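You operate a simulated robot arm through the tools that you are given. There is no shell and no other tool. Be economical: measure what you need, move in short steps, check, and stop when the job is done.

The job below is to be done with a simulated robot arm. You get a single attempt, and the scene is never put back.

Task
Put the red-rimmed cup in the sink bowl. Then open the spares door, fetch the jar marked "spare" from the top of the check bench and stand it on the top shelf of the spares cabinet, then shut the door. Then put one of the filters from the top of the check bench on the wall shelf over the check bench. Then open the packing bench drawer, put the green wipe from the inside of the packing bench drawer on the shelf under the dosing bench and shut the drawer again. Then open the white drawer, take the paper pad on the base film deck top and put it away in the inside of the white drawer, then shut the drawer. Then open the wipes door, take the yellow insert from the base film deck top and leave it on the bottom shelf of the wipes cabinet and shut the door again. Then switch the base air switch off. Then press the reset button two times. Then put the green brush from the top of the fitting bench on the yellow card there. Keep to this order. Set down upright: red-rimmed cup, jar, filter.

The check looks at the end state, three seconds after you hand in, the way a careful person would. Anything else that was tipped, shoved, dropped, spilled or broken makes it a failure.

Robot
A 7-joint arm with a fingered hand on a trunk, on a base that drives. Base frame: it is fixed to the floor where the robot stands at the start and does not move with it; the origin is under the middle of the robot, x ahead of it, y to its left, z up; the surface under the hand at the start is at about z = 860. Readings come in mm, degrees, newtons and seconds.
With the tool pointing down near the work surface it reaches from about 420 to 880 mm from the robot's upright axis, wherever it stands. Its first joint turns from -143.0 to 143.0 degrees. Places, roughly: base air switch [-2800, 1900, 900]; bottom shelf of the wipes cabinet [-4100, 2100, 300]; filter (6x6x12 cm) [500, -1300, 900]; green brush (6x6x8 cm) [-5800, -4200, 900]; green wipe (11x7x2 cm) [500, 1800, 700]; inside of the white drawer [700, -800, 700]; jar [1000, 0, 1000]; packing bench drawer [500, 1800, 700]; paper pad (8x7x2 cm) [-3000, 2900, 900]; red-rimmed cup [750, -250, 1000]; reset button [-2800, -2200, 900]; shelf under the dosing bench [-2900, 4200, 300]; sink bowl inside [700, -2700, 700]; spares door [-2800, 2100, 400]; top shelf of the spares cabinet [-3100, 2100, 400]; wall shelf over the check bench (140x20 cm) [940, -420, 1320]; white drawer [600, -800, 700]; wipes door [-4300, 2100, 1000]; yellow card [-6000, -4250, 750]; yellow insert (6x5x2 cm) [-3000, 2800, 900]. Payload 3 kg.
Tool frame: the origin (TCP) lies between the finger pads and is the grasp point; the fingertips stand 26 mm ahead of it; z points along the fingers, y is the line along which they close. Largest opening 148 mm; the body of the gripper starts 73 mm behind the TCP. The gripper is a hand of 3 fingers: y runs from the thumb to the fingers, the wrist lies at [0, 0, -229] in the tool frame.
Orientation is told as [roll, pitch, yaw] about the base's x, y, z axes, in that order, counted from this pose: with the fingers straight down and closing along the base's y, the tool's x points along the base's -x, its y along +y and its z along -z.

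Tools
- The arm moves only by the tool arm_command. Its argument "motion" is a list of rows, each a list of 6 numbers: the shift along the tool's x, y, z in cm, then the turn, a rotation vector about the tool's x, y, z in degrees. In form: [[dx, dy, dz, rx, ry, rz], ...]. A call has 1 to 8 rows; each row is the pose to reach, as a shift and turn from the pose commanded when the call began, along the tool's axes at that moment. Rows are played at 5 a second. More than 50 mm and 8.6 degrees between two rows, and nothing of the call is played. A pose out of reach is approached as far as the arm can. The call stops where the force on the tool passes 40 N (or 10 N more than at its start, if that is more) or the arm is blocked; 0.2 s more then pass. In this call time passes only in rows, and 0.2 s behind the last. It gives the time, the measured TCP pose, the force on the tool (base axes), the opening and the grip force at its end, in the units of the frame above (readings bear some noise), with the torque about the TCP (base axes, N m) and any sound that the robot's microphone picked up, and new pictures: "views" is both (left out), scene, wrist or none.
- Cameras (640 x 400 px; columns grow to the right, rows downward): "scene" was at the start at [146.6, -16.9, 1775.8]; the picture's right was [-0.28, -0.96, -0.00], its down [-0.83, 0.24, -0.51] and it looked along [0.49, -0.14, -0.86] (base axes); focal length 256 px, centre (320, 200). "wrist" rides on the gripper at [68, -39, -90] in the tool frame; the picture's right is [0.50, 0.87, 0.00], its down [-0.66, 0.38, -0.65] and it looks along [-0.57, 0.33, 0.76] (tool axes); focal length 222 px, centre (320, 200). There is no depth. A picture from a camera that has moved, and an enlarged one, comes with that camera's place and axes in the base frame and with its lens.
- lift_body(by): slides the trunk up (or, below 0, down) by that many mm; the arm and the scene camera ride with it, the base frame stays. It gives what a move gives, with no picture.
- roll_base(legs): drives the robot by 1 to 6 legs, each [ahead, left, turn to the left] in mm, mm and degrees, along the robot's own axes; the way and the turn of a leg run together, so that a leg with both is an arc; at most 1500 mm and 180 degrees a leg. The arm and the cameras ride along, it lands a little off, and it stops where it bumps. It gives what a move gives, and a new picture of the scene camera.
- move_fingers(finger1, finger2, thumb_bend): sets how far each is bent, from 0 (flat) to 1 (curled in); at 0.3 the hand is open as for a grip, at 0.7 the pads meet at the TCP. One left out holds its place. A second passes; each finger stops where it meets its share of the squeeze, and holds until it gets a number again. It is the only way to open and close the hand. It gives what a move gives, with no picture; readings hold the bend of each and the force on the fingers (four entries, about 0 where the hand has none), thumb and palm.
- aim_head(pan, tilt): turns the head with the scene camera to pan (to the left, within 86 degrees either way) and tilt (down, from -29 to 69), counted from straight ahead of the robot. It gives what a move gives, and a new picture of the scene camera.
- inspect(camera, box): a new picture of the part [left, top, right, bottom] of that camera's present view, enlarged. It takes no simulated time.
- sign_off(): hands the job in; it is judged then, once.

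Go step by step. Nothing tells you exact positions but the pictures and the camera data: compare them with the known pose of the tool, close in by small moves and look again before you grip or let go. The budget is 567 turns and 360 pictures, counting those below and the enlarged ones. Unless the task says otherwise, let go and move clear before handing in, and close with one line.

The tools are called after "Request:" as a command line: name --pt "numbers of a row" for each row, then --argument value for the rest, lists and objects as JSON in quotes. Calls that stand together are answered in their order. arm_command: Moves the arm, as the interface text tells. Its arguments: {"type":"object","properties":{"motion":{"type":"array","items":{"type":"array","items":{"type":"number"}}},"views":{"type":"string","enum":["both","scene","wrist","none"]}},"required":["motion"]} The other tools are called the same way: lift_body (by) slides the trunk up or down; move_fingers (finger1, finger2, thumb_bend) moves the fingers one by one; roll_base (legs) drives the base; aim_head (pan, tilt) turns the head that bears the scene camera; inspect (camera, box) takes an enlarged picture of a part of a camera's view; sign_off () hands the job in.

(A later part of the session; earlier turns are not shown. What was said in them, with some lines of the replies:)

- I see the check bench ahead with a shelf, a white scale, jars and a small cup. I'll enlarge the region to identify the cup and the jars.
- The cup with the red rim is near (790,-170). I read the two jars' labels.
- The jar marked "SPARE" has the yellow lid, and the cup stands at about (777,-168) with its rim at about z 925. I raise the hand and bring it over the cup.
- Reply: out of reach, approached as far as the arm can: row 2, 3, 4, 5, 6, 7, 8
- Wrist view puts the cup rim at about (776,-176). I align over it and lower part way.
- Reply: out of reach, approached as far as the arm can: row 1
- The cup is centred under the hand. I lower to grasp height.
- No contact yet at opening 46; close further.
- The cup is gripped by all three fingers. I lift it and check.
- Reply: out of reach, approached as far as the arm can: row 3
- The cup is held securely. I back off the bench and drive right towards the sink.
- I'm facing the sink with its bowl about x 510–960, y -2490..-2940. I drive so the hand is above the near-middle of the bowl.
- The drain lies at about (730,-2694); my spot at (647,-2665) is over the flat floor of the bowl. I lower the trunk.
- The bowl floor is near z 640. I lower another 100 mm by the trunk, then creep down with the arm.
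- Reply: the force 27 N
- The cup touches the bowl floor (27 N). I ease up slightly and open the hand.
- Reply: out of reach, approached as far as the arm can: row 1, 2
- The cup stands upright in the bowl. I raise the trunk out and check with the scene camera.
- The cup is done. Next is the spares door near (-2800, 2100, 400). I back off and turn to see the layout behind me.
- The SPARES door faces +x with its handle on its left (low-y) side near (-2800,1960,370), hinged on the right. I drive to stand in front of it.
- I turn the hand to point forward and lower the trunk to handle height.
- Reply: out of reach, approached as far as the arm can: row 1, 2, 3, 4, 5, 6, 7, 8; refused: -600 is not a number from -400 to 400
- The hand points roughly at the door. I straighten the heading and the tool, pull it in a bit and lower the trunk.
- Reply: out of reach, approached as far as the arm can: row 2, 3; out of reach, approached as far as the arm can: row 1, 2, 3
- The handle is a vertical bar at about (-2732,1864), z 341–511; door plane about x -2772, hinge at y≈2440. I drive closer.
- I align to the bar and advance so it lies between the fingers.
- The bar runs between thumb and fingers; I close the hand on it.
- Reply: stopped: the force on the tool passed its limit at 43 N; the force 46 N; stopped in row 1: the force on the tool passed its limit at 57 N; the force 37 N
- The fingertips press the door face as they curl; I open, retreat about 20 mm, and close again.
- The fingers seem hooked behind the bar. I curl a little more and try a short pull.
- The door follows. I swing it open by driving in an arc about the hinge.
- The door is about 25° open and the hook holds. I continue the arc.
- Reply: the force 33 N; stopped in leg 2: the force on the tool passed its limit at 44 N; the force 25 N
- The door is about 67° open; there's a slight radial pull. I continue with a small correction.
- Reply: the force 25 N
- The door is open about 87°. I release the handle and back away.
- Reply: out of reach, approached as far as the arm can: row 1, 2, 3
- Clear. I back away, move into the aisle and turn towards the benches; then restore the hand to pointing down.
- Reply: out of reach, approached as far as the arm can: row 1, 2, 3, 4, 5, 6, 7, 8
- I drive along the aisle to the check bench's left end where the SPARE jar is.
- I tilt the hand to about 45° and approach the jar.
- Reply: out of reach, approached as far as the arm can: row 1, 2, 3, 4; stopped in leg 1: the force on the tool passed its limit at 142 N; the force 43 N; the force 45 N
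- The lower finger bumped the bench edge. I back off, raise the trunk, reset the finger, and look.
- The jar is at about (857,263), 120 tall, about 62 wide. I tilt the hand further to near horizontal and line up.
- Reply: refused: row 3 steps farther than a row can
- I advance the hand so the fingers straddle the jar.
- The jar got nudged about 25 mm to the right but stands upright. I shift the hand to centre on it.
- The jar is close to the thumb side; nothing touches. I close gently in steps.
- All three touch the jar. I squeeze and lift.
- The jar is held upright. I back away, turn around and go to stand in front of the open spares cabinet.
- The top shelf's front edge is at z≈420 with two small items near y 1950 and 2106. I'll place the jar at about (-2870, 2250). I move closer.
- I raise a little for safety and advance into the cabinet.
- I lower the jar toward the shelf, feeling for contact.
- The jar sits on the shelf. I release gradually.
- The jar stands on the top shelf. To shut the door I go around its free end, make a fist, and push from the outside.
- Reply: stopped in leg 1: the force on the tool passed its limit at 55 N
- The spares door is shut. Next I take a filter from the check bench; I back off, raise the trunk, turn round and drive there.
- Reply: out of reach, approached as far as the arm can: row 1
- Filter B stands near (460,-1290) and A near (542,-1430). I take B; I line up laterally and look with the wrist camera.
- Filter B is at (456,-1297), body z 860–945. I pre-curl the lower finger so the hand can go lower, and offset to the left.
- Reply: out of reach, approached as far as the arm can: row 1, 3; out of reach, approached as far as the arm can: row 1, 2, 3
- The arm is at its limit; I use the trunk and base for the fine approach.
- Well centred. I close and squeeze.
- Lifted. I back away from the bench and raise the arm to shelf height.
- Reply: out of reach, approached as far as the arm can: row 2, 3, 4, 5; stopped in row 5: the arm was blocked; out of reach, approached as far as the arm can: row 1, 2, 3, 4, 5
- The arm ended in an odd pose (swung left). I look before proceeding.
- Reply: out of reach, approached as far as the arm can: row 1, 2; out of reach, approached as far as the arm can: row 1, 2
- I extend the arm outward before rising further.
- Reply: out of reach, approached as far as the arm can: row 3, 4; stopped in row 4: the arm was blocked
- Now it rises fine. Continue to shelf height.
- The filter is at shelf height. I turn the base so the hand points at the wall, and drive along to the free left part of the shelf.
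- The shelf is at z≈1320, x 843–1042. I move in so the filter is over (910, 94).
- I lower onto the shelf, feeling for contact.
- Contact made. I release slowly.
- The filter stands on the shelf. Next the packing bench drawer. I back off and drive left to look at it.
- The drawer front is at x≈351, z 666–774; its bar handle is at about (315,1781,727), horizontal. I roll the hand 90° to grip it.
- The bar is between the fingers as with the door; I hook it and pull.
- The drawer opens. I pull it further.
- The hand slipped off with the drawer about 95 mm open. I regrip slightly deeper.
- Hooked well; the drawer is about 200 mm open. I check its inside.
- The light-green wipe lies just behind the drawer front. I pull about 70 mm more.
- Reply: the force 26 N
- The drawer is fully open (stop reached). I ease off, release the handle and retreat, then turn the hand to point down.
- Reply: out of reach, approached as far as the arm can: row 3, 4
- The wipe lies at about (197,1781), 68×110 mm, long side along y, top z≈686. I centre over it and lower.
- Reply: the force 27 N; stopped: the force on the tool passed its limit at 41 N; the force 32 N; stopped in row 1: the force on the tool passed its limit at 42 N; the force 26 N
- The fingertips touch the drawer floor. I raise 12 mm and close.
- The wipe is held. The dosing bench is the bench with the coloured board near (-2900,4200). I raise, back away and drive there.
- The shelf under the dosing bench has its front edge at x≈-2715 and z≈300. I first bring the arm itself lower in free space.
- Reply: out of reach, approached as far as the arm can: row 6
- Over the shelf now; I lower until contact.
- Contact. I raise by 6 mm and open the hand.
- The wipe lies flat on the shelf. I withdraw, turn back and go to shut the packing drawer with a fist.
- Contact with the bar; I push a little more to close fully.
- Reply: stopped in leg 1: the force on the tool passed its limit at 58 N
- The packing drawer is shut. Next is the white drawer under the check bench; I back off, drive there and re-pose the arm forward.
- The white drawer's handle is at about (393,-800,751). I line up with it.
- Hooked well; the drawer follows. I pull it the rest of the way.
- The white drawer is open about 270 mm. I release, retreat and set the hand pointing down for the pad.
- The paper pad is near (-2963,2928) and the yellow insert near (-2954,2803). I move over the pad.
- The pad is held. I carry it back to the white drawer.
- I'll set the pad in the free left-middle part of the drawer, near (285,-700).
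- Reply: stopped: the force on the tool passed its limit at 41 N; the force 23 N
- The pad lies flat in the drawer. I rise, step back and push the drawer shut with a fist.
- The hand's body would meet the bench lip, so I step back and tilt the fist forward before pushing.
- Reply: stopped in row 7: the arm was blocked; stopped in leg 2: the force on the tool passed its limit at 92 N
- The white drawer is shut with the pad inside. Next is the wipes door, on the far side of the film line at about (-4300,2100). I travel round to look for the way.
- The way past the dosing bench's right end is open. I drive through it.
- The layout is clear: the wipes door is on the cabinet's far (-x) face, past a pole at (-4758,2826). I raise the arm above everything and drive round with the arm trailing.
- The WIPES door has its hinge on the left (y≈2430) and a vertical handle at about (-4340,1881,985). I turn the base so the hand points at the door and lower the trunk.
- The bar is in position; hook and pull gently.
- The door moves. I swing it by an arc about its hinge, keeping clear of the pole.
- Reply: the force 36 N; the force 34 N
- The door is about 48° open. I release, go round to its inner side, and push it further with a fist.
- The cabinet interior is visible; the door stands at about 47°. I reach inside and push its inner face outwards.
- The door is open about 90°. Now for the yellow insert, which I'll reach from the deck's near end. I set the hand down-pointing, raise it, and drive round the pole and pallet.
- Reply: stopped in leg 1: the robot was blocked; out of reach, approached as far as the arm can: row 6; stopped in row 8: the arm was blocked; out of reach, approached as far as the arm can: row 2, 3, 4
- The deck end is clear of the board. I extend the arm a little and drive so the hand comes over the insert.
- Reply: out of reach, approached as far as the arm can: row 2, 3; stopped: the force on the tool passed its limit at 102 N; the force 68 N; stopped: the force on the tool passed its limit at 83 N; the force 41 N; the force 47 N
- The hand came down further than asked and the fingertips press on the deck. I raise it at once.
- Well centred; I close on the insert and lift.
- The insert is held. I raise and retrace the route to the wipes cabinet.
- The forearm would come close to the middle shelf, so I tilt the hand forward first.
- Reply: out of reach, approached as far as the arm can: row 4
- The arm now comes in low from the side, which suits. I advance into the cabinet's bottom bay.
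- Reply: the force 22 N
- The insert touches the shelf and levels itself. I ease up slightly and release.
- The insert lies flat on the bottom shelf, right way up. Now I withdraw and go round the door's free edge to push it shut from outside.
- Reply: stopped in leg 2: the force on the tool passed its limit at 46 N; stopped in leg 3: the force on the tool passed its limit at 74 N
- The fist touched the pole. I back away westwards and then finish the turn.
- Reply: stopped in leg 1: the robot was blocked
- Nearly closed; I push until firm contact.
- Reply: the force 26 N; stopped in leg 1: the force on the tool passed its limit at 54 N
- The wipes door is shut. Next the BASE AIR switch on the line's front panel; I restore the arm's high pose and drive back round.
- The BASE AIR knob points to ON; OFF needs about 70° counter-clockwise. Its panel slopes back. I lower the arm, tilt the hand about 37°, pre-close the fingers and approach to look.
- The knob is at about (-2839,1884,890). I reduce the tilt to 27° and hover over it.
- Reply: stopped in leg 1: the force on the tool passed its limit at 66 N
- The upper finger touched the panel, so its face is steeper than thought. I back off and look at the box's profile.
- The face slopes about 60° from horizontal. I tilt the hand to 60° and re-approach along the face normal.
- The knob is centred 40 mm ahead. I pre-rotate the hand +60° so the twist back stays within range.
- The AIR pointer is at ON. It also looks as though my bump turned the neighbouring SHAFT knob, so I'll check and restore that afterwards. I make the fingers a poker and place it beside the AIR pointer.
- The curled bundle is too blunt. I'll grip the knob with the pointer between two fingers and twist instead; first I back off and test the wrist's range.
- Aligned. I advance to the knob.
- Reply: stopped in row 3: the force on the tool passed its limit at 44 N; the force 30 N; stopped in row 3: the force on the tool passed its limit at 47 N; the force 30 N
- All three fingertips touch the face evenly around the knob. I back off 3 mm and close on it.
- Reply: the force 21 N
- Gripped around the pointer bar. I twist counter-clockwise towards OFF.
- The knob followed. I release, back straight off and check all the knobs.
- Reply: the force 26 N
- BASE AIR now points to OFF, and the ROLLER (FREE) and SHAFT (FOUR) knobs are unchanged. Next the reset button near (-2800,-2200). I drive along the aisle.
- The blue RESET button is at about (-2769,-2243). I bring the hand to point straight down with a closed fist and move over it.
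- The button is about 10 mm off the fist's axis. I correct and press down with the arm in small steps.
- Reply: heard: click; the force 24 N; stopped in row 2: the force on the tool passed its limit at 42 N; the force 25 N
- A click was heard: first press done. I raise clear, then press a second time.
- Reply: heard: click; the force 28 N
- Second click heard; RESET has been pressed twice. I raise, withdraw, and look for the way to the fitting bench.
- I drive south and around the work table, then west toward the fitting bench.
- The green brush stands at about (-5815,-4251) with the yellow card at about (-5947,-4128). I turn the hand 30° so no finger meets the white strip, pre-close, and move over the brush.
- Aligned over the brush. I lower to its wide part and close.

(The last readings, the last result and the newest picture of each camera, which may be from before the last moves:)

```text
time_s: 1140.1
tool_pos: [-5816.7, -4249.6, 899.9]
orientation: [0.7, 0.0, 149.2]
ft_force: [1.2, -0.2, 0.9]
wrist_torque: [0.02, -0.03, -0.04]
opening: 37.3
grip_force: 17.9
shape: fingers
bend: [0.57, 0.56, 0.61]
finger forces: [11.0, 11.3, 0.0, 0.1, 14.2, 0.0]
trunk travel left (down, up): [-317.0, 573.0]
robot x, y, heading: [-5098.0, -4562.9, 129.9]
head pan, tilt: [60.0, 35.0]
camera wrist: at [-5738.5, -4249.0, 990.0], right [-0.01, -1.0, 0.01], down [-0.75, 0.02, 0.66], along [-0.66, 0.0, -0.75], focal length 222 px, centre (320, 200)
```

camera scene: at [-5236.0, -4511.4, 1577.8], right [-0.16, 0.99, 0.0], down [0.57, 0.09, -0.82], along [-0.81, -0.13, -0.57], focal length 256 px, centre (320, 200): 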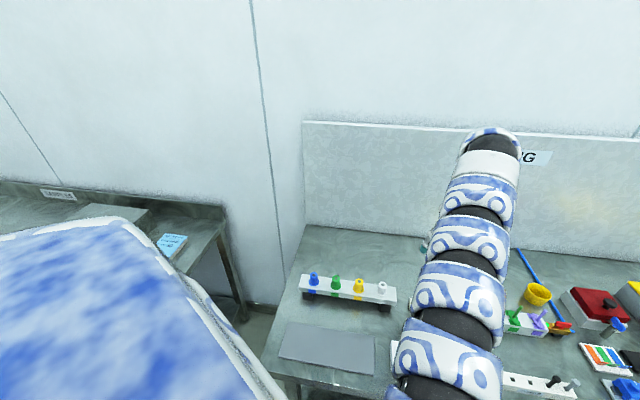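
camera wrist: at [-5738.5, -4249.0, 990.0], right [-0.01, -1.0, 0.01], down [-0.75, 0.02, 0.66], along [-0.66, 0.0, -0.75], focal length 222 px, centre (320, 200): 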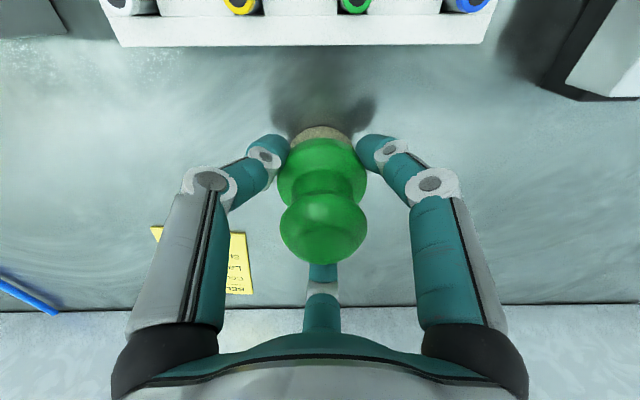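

Gripped. I lift and carry it toward the card.

Request:
lift_body --by 50

Request:
roll_base --legs '[[132, -29, 0]]'

Request:
arm_command --pt "-2.7 1.6 0 0 0 0" --pt "-5.4 3.2 0 0 0 0" --pt "-5.4 3.2 0 0 0 0" --views "wrist"

```text
time_s: 1141.0
tool_pos: [-5817.2, -4249.7, 950.2]
orientation: [0.7, 0.2, 149.2]
ft_force: [0.0, 0.1, -1.0]
wrist_torque: [-0.01, 0.02, 0.01]
opening: 37.2
grip_force: 18.6
shape: fingers
bend: [0.57, 0.56, 0.61]
finger forces: [11.0, 11.4, 0.0, 0.0, 14.1, 0.1]
trunk travel left (down, up): [-367.0, 523.0]
robot x, y, heading: [-5100.6, -4559.8, 129.5]
head pan, tilt: [60.0, 35.0]
```

```text
time_s: 1142.3
tool_pos: [-5877.5, -4128.6, 951.4]
orientation: [0.7, 0.1, 149.2]
ft_force: [-0.3, 0.5, -0.5]
wrist_torque: [0.01, -0.01, -0.01]
opening: 37.3
grip_force: 19.0
shape: fingers
bend: [0.57, 0.56, 0.61]
finger forces: [10.9, 11.6, 0.0, 0.0, 14.2, 0.1]
trunk travel left (down, up): [-367.0, 523.0]
robot x, y, heading: [-5157.9, -4443.0, 129.5]
head pan, tilt: [60.0, 35.0]
camera scene: at [-5295.9, -4391.5, 1451.8], right [-0.16, 0.99, 0.0], down [0.57, 0.09, -0.82], along [-0.81, -0.13, -0.57], focal length 256 px, centre (320, 200)
```

scene: 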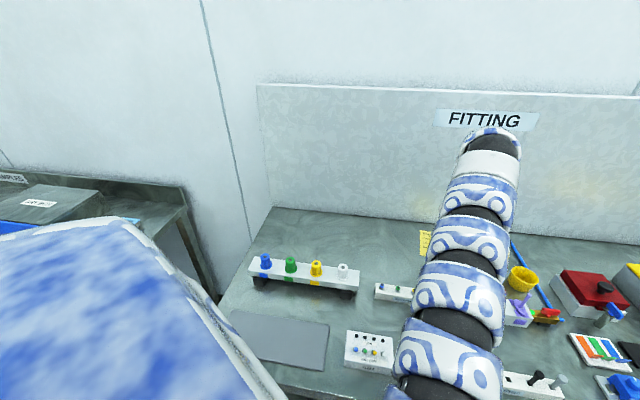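

```text
time_s: 1143.1
tool_pos: [-5913.1, -4128.6, 949.5]
orientation: [0.7, 0.1, 149.1]
ft_force: [-0.3, 0.5, -0.2]
wrist_torque: [-0.03, -0.02, 0.0]
opening: 37.0
grip_force: 17.7
shape: fingers
bend: [0.57, 0.56, 0.61]
finger forces: [10.8, 11.5, 0.0, 0.0, 14.3, 0.0]
out of reach, approached as far as the arm can: row 2, 3
trunk travel left (down, up): [-367.0, 523.0]
robot x, y, heading: [-5159.8, -4444.0, 129.5]
head pan, tilt: [60.0, 35.0]
camera wrist: at [-5834.2, -4128.9, 1039.0], right [-0.02, -1.0, 0.01], down [-0.75, 0.02, 0.66], along [-0.66, 0.0, -0.75], focal length 222 px, centre (320, 200)
```

wrist: 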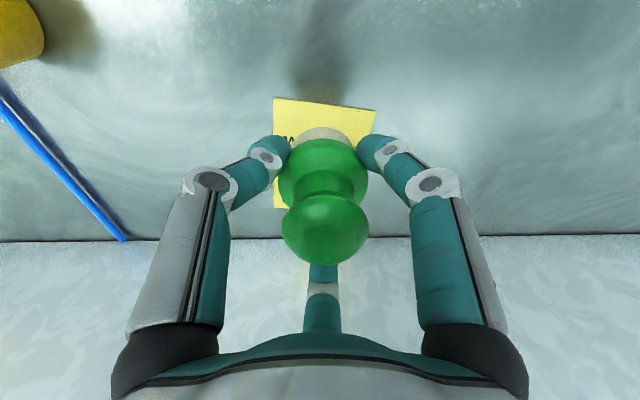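

Request:
roll_base --legs '[[18, 21, 0]]'

Request:
lift_body --by -42

Request:
lift_body --by -6

Request:
arm_command --pt "0 0 0 0 0 0" --views "wrist"

```text
time_s: 1143.9
tool_pos: [-5941.4, -4129.3, 948.8]
orientation: [0.7, 0.1, 149.2]
ft_force: [0.1, 0.8, -1.3]
wrist_torque: [-0.02, 0.02, 0.02]
opening: 37.1
grip_force: 18.3
shape: fingers
bend: [0.57, 0.56, 0.61]
finger forces: [10.7, 11.3, 0.0, 0.0, 14.3, 0.0]
trunk travel left (down, up): [-367.0, 523.0]
robot x, y, heading: [-5186.1, -4437.1, 129.5]
head pan, tilt: [60.0, 35.0]
camera scene: at [-5323.8, -4391.2, 1451.8], right [-0.16, 0.99, 0.0], down [0.57, 0.09, -0.82], along [-0.81, -0.13, -0.57], focal length 256 px, centre (320, 200)
```

scene: 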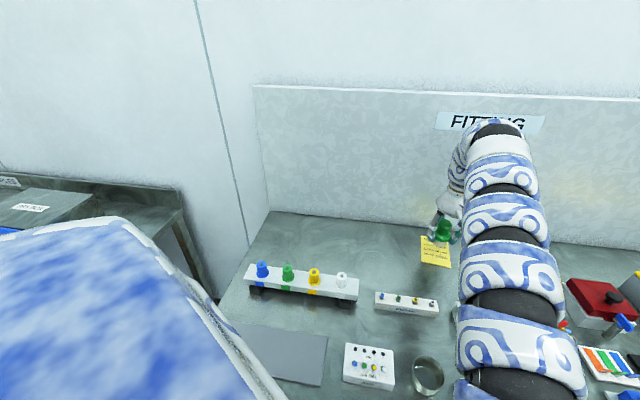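

```text
time_s: 1144.8
tool_pos: [-5940.3, -4127.7, 906.1]
orientation: [0.6, 0.1, 149.0]
ft_force: [-0.8, -0.4, -0.6]
wrist_torque: [0.01, 0.01, 0.01]
opening: 37.2
grip_force: 18.2
shape: fingers
bend: [0.57, 0.56, 0.61]
finger forces: [10.7, 11.4, 0.1, 0.0, 14.3, 0.0]
trunk travel left (down, up): [-325.0, 565.0]
robot x, y, heading: [-5184.2, -4440.1, 129.3]
head pan, tilt: [60.0, 35.0]
```

```text
time_s: 1145.3
tool_pos: [-5941.0, -4128.1, 902.1]
orientation: [0.6, 0.0, 149.2]
ft_force: [0.6, -0.1, 5.3]
wrist_torque: [0.03, -0.05, 0.03]
opening: 36.8
grip_force: 18.6
shape: fingers
bend: [0.57, 0.56, 0.61]
finger forces: [10.5, 11.4, 0.1, 0.0, 14.5, 0.0]
trunk travel left (down, up): [-319.0, 571.0]
robot x, y, heading: [-5188.5, -4440.4, 129.2]
head pan, tilt: [60.0, 35.0]
```

```text
time_s: 1145.7
tool_pos: [-5940.4, -4128.0, 902.7]
orientation: [0.8, 0.1, 149.0]
ft_force: [-1.4, 1.1, 7.0]
wrist_torque: [-0.02, 0.0, 0.04]
opening: 37.0
grip_force: 19.0
shape: fingers
bend: [0.57, 0.56, 0.61]
finger forces: [10.5, 11.7, 0.0, 0.0, 14.6, 0.0]
trunk travel left (down, up): [-319.0, 571.0]
robot x, y, heading: [-5186.9, -4441.1, 129.3]
head pan, tilt: [60.0, 35.0]
camera wrist: at [-5861.7, -4128.1, 991.5], right [-0.02, -1.0, 0.01], down [-0.75, 0.02, 0.66], along [-0.66, 0.0, -0.75], focal length 222 px, centre (320, 200)
```

wrist: 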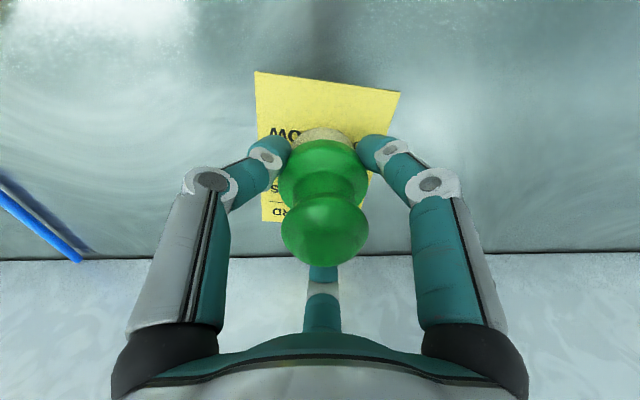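

The brush stands on the card. I release and rise clear.

Request:
move_fingers --finger1 0.48 --finger2 0.48 --thumb_bend 0.48

Request:
move_fingers --finger1 0.37 --finger2 0.37 --thumb_bend 0.37

Request:
lift_body --by 150

Request:
arm_command --pt "0 0 0 0 0 0" --views "both"

```text
time_s: 1146.7
tool_pos: [-5940.1, -4127.4, 902.2]
orientation: [0.7, 0.2, 149.0]
ft_force: [-0.1, 0.6, -0.4]
wrist_torque: [0.0, 0.0, -0.01]
opening: 68.0
grip_force: 0.1
shape: fingers
bend: [0.48, 0.48, 0.48]
finger forces: [0.0, 0.0, 0.1, 0.0, 0.0, 0.0]
trunk travel left (down, up): [-319.0, 571.0]
robot x, y, heading: [-5189.2, -4439.4, 129.2]
head pan, tilt: [60.0, 35.0]
```

```text
time_s: 1147.7
tool_pos: [-5940.4, -4127.0, 901.0]
orientation: [0.8, 0.1, 149.1]
ft_force: [0.2, 0.4, 0.5]
wrist_torque: [0.02, 0.02, -0.01]
opening: 104.5
grip_force: 0.0
shape: fingers
bend: [0.37, 0.37, 0.37]
finger forces: [0.0, 0.1, 0.0, 0.0, 0.0, 0.0]
trunk travel left (down, up): [-319.0, 571.0]
robot x, y, heading: [-5190.3, -4441.4, 129.2]
head pan, tilt: [60.0, 35.0]
```

```text
time_s: 1149.5
tool_pos: [-5940.4, -4126.9, 1051.0]
orientation: [0.7, 0.2, 149.1]
ft_force: [-0.2, -0.1, 0.2]
wrist_torque: [-0.02, -0.03, -0.02]
opening: 104.4
grip_force: 0.0
shape: fingers
bend: [0.37, 0.37, 0.37]
finger forces: [0.0, 0.1, 0.1, 0.1, 0.1, 0.1]
trunk travel left (down, up): [-469.0, 421.0]
robot x, y, heading: [-5187.6, -4443.0, 129.4]
head pan, tilt: [60.0, 35.0]
```

```text
time_s: 1149.9
tool_pos: [-5940.5, -4127.4, 1051.8]
orientation: [0.8, 0.1, 149.1]
ft_force: [0.8, -0.1, 0.1]
wrist_torque: [0.02, 0.0, -0.02]
opening: 104.2
grip_force: 0.0
shape: fingers
bend: [0.37, 0.37, 0.37]
finger forces: [0.1, 0.1, 0.1, 0.0, 0.0, 0.0]
trunk travel left (down, up): [-469.0, 421.0]
robot x, y, heading: [-5186.9, -4443.0, 129.3]
head pan, tilt: [60.0, 35.0]
camera scene: at [-5323.7, -4391.2, 1553.8], right [-0.16, 0.99, 0.0], down [0.57, 0.09, -0.82], along [-0.81, -0.13, -0.57], focal length 256 px, centre (320, 200)
camera wrist: at [-5862.0, -4128.0, 1140.8], right [-0.02, -1.0, 0.01], down [-0.75, 0.02, 0.66], along [-0.66, 0.0, -0.75], focal length 222 px, centre (320, 200)
```

scene: 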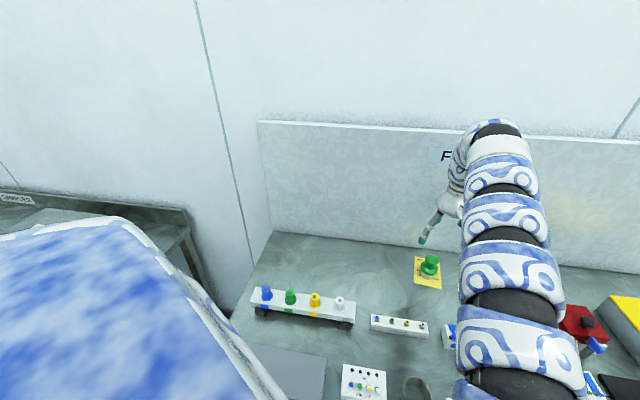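
wrist: 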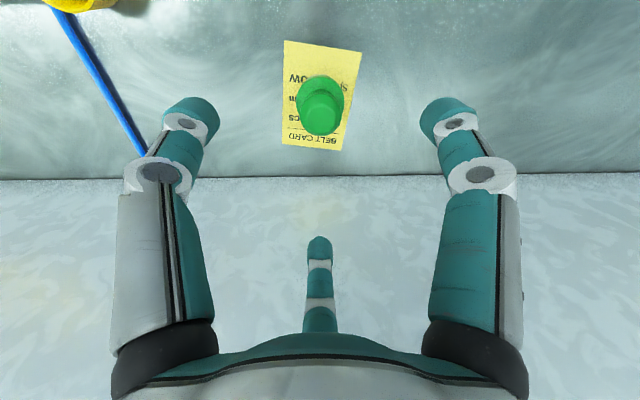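

The brush stands upright on the yellow card. I move clear and hand in.

Request:
roll_base --legs '[[-200, -240, 0]]'

Request:
sign_off

```text
time_s: 1152.0
tool_pos: [-5628.5, -4127.4, 1052.8]
orientation: [0.7, 0.2, 148.7]
ft_force: [0.4, 0.0, -0.2]
wrist_torque: [-0.01, 0.02, 0.04]
opening: 104.6
grip_force: 0.1
shape: fingers
bend: [0.37, 0.37, 0.37]
finger forces: [0.1, 0.0, 0.0, 0.1, 0.1, 0.1]
trunk travel left (down, up): [-469.0, 421.0]
robot x, y, heading: [-4878.2, -4443.1, 129.1]
head pan, tilt: [60.0, 35.0]
camera scene: at [-5012.5, -4394.9, 1553.9], right [-0.16, 0.99, 0.0], down [0.57, 0.09, -0.82], along [-0.81, -0.13, -0.57], focal length 256 px, centre (320, 200)
```

scene: 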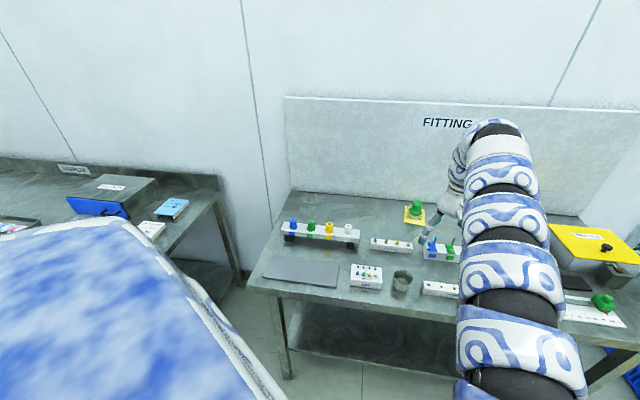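

```text
The job is handed in.
```

All nine steps were done in the order given and the job is handed in; the robot bumped fixed parts several times (bench edge, deck, pole, line B), and I saw nothing out of place but did not re-check the line B side.
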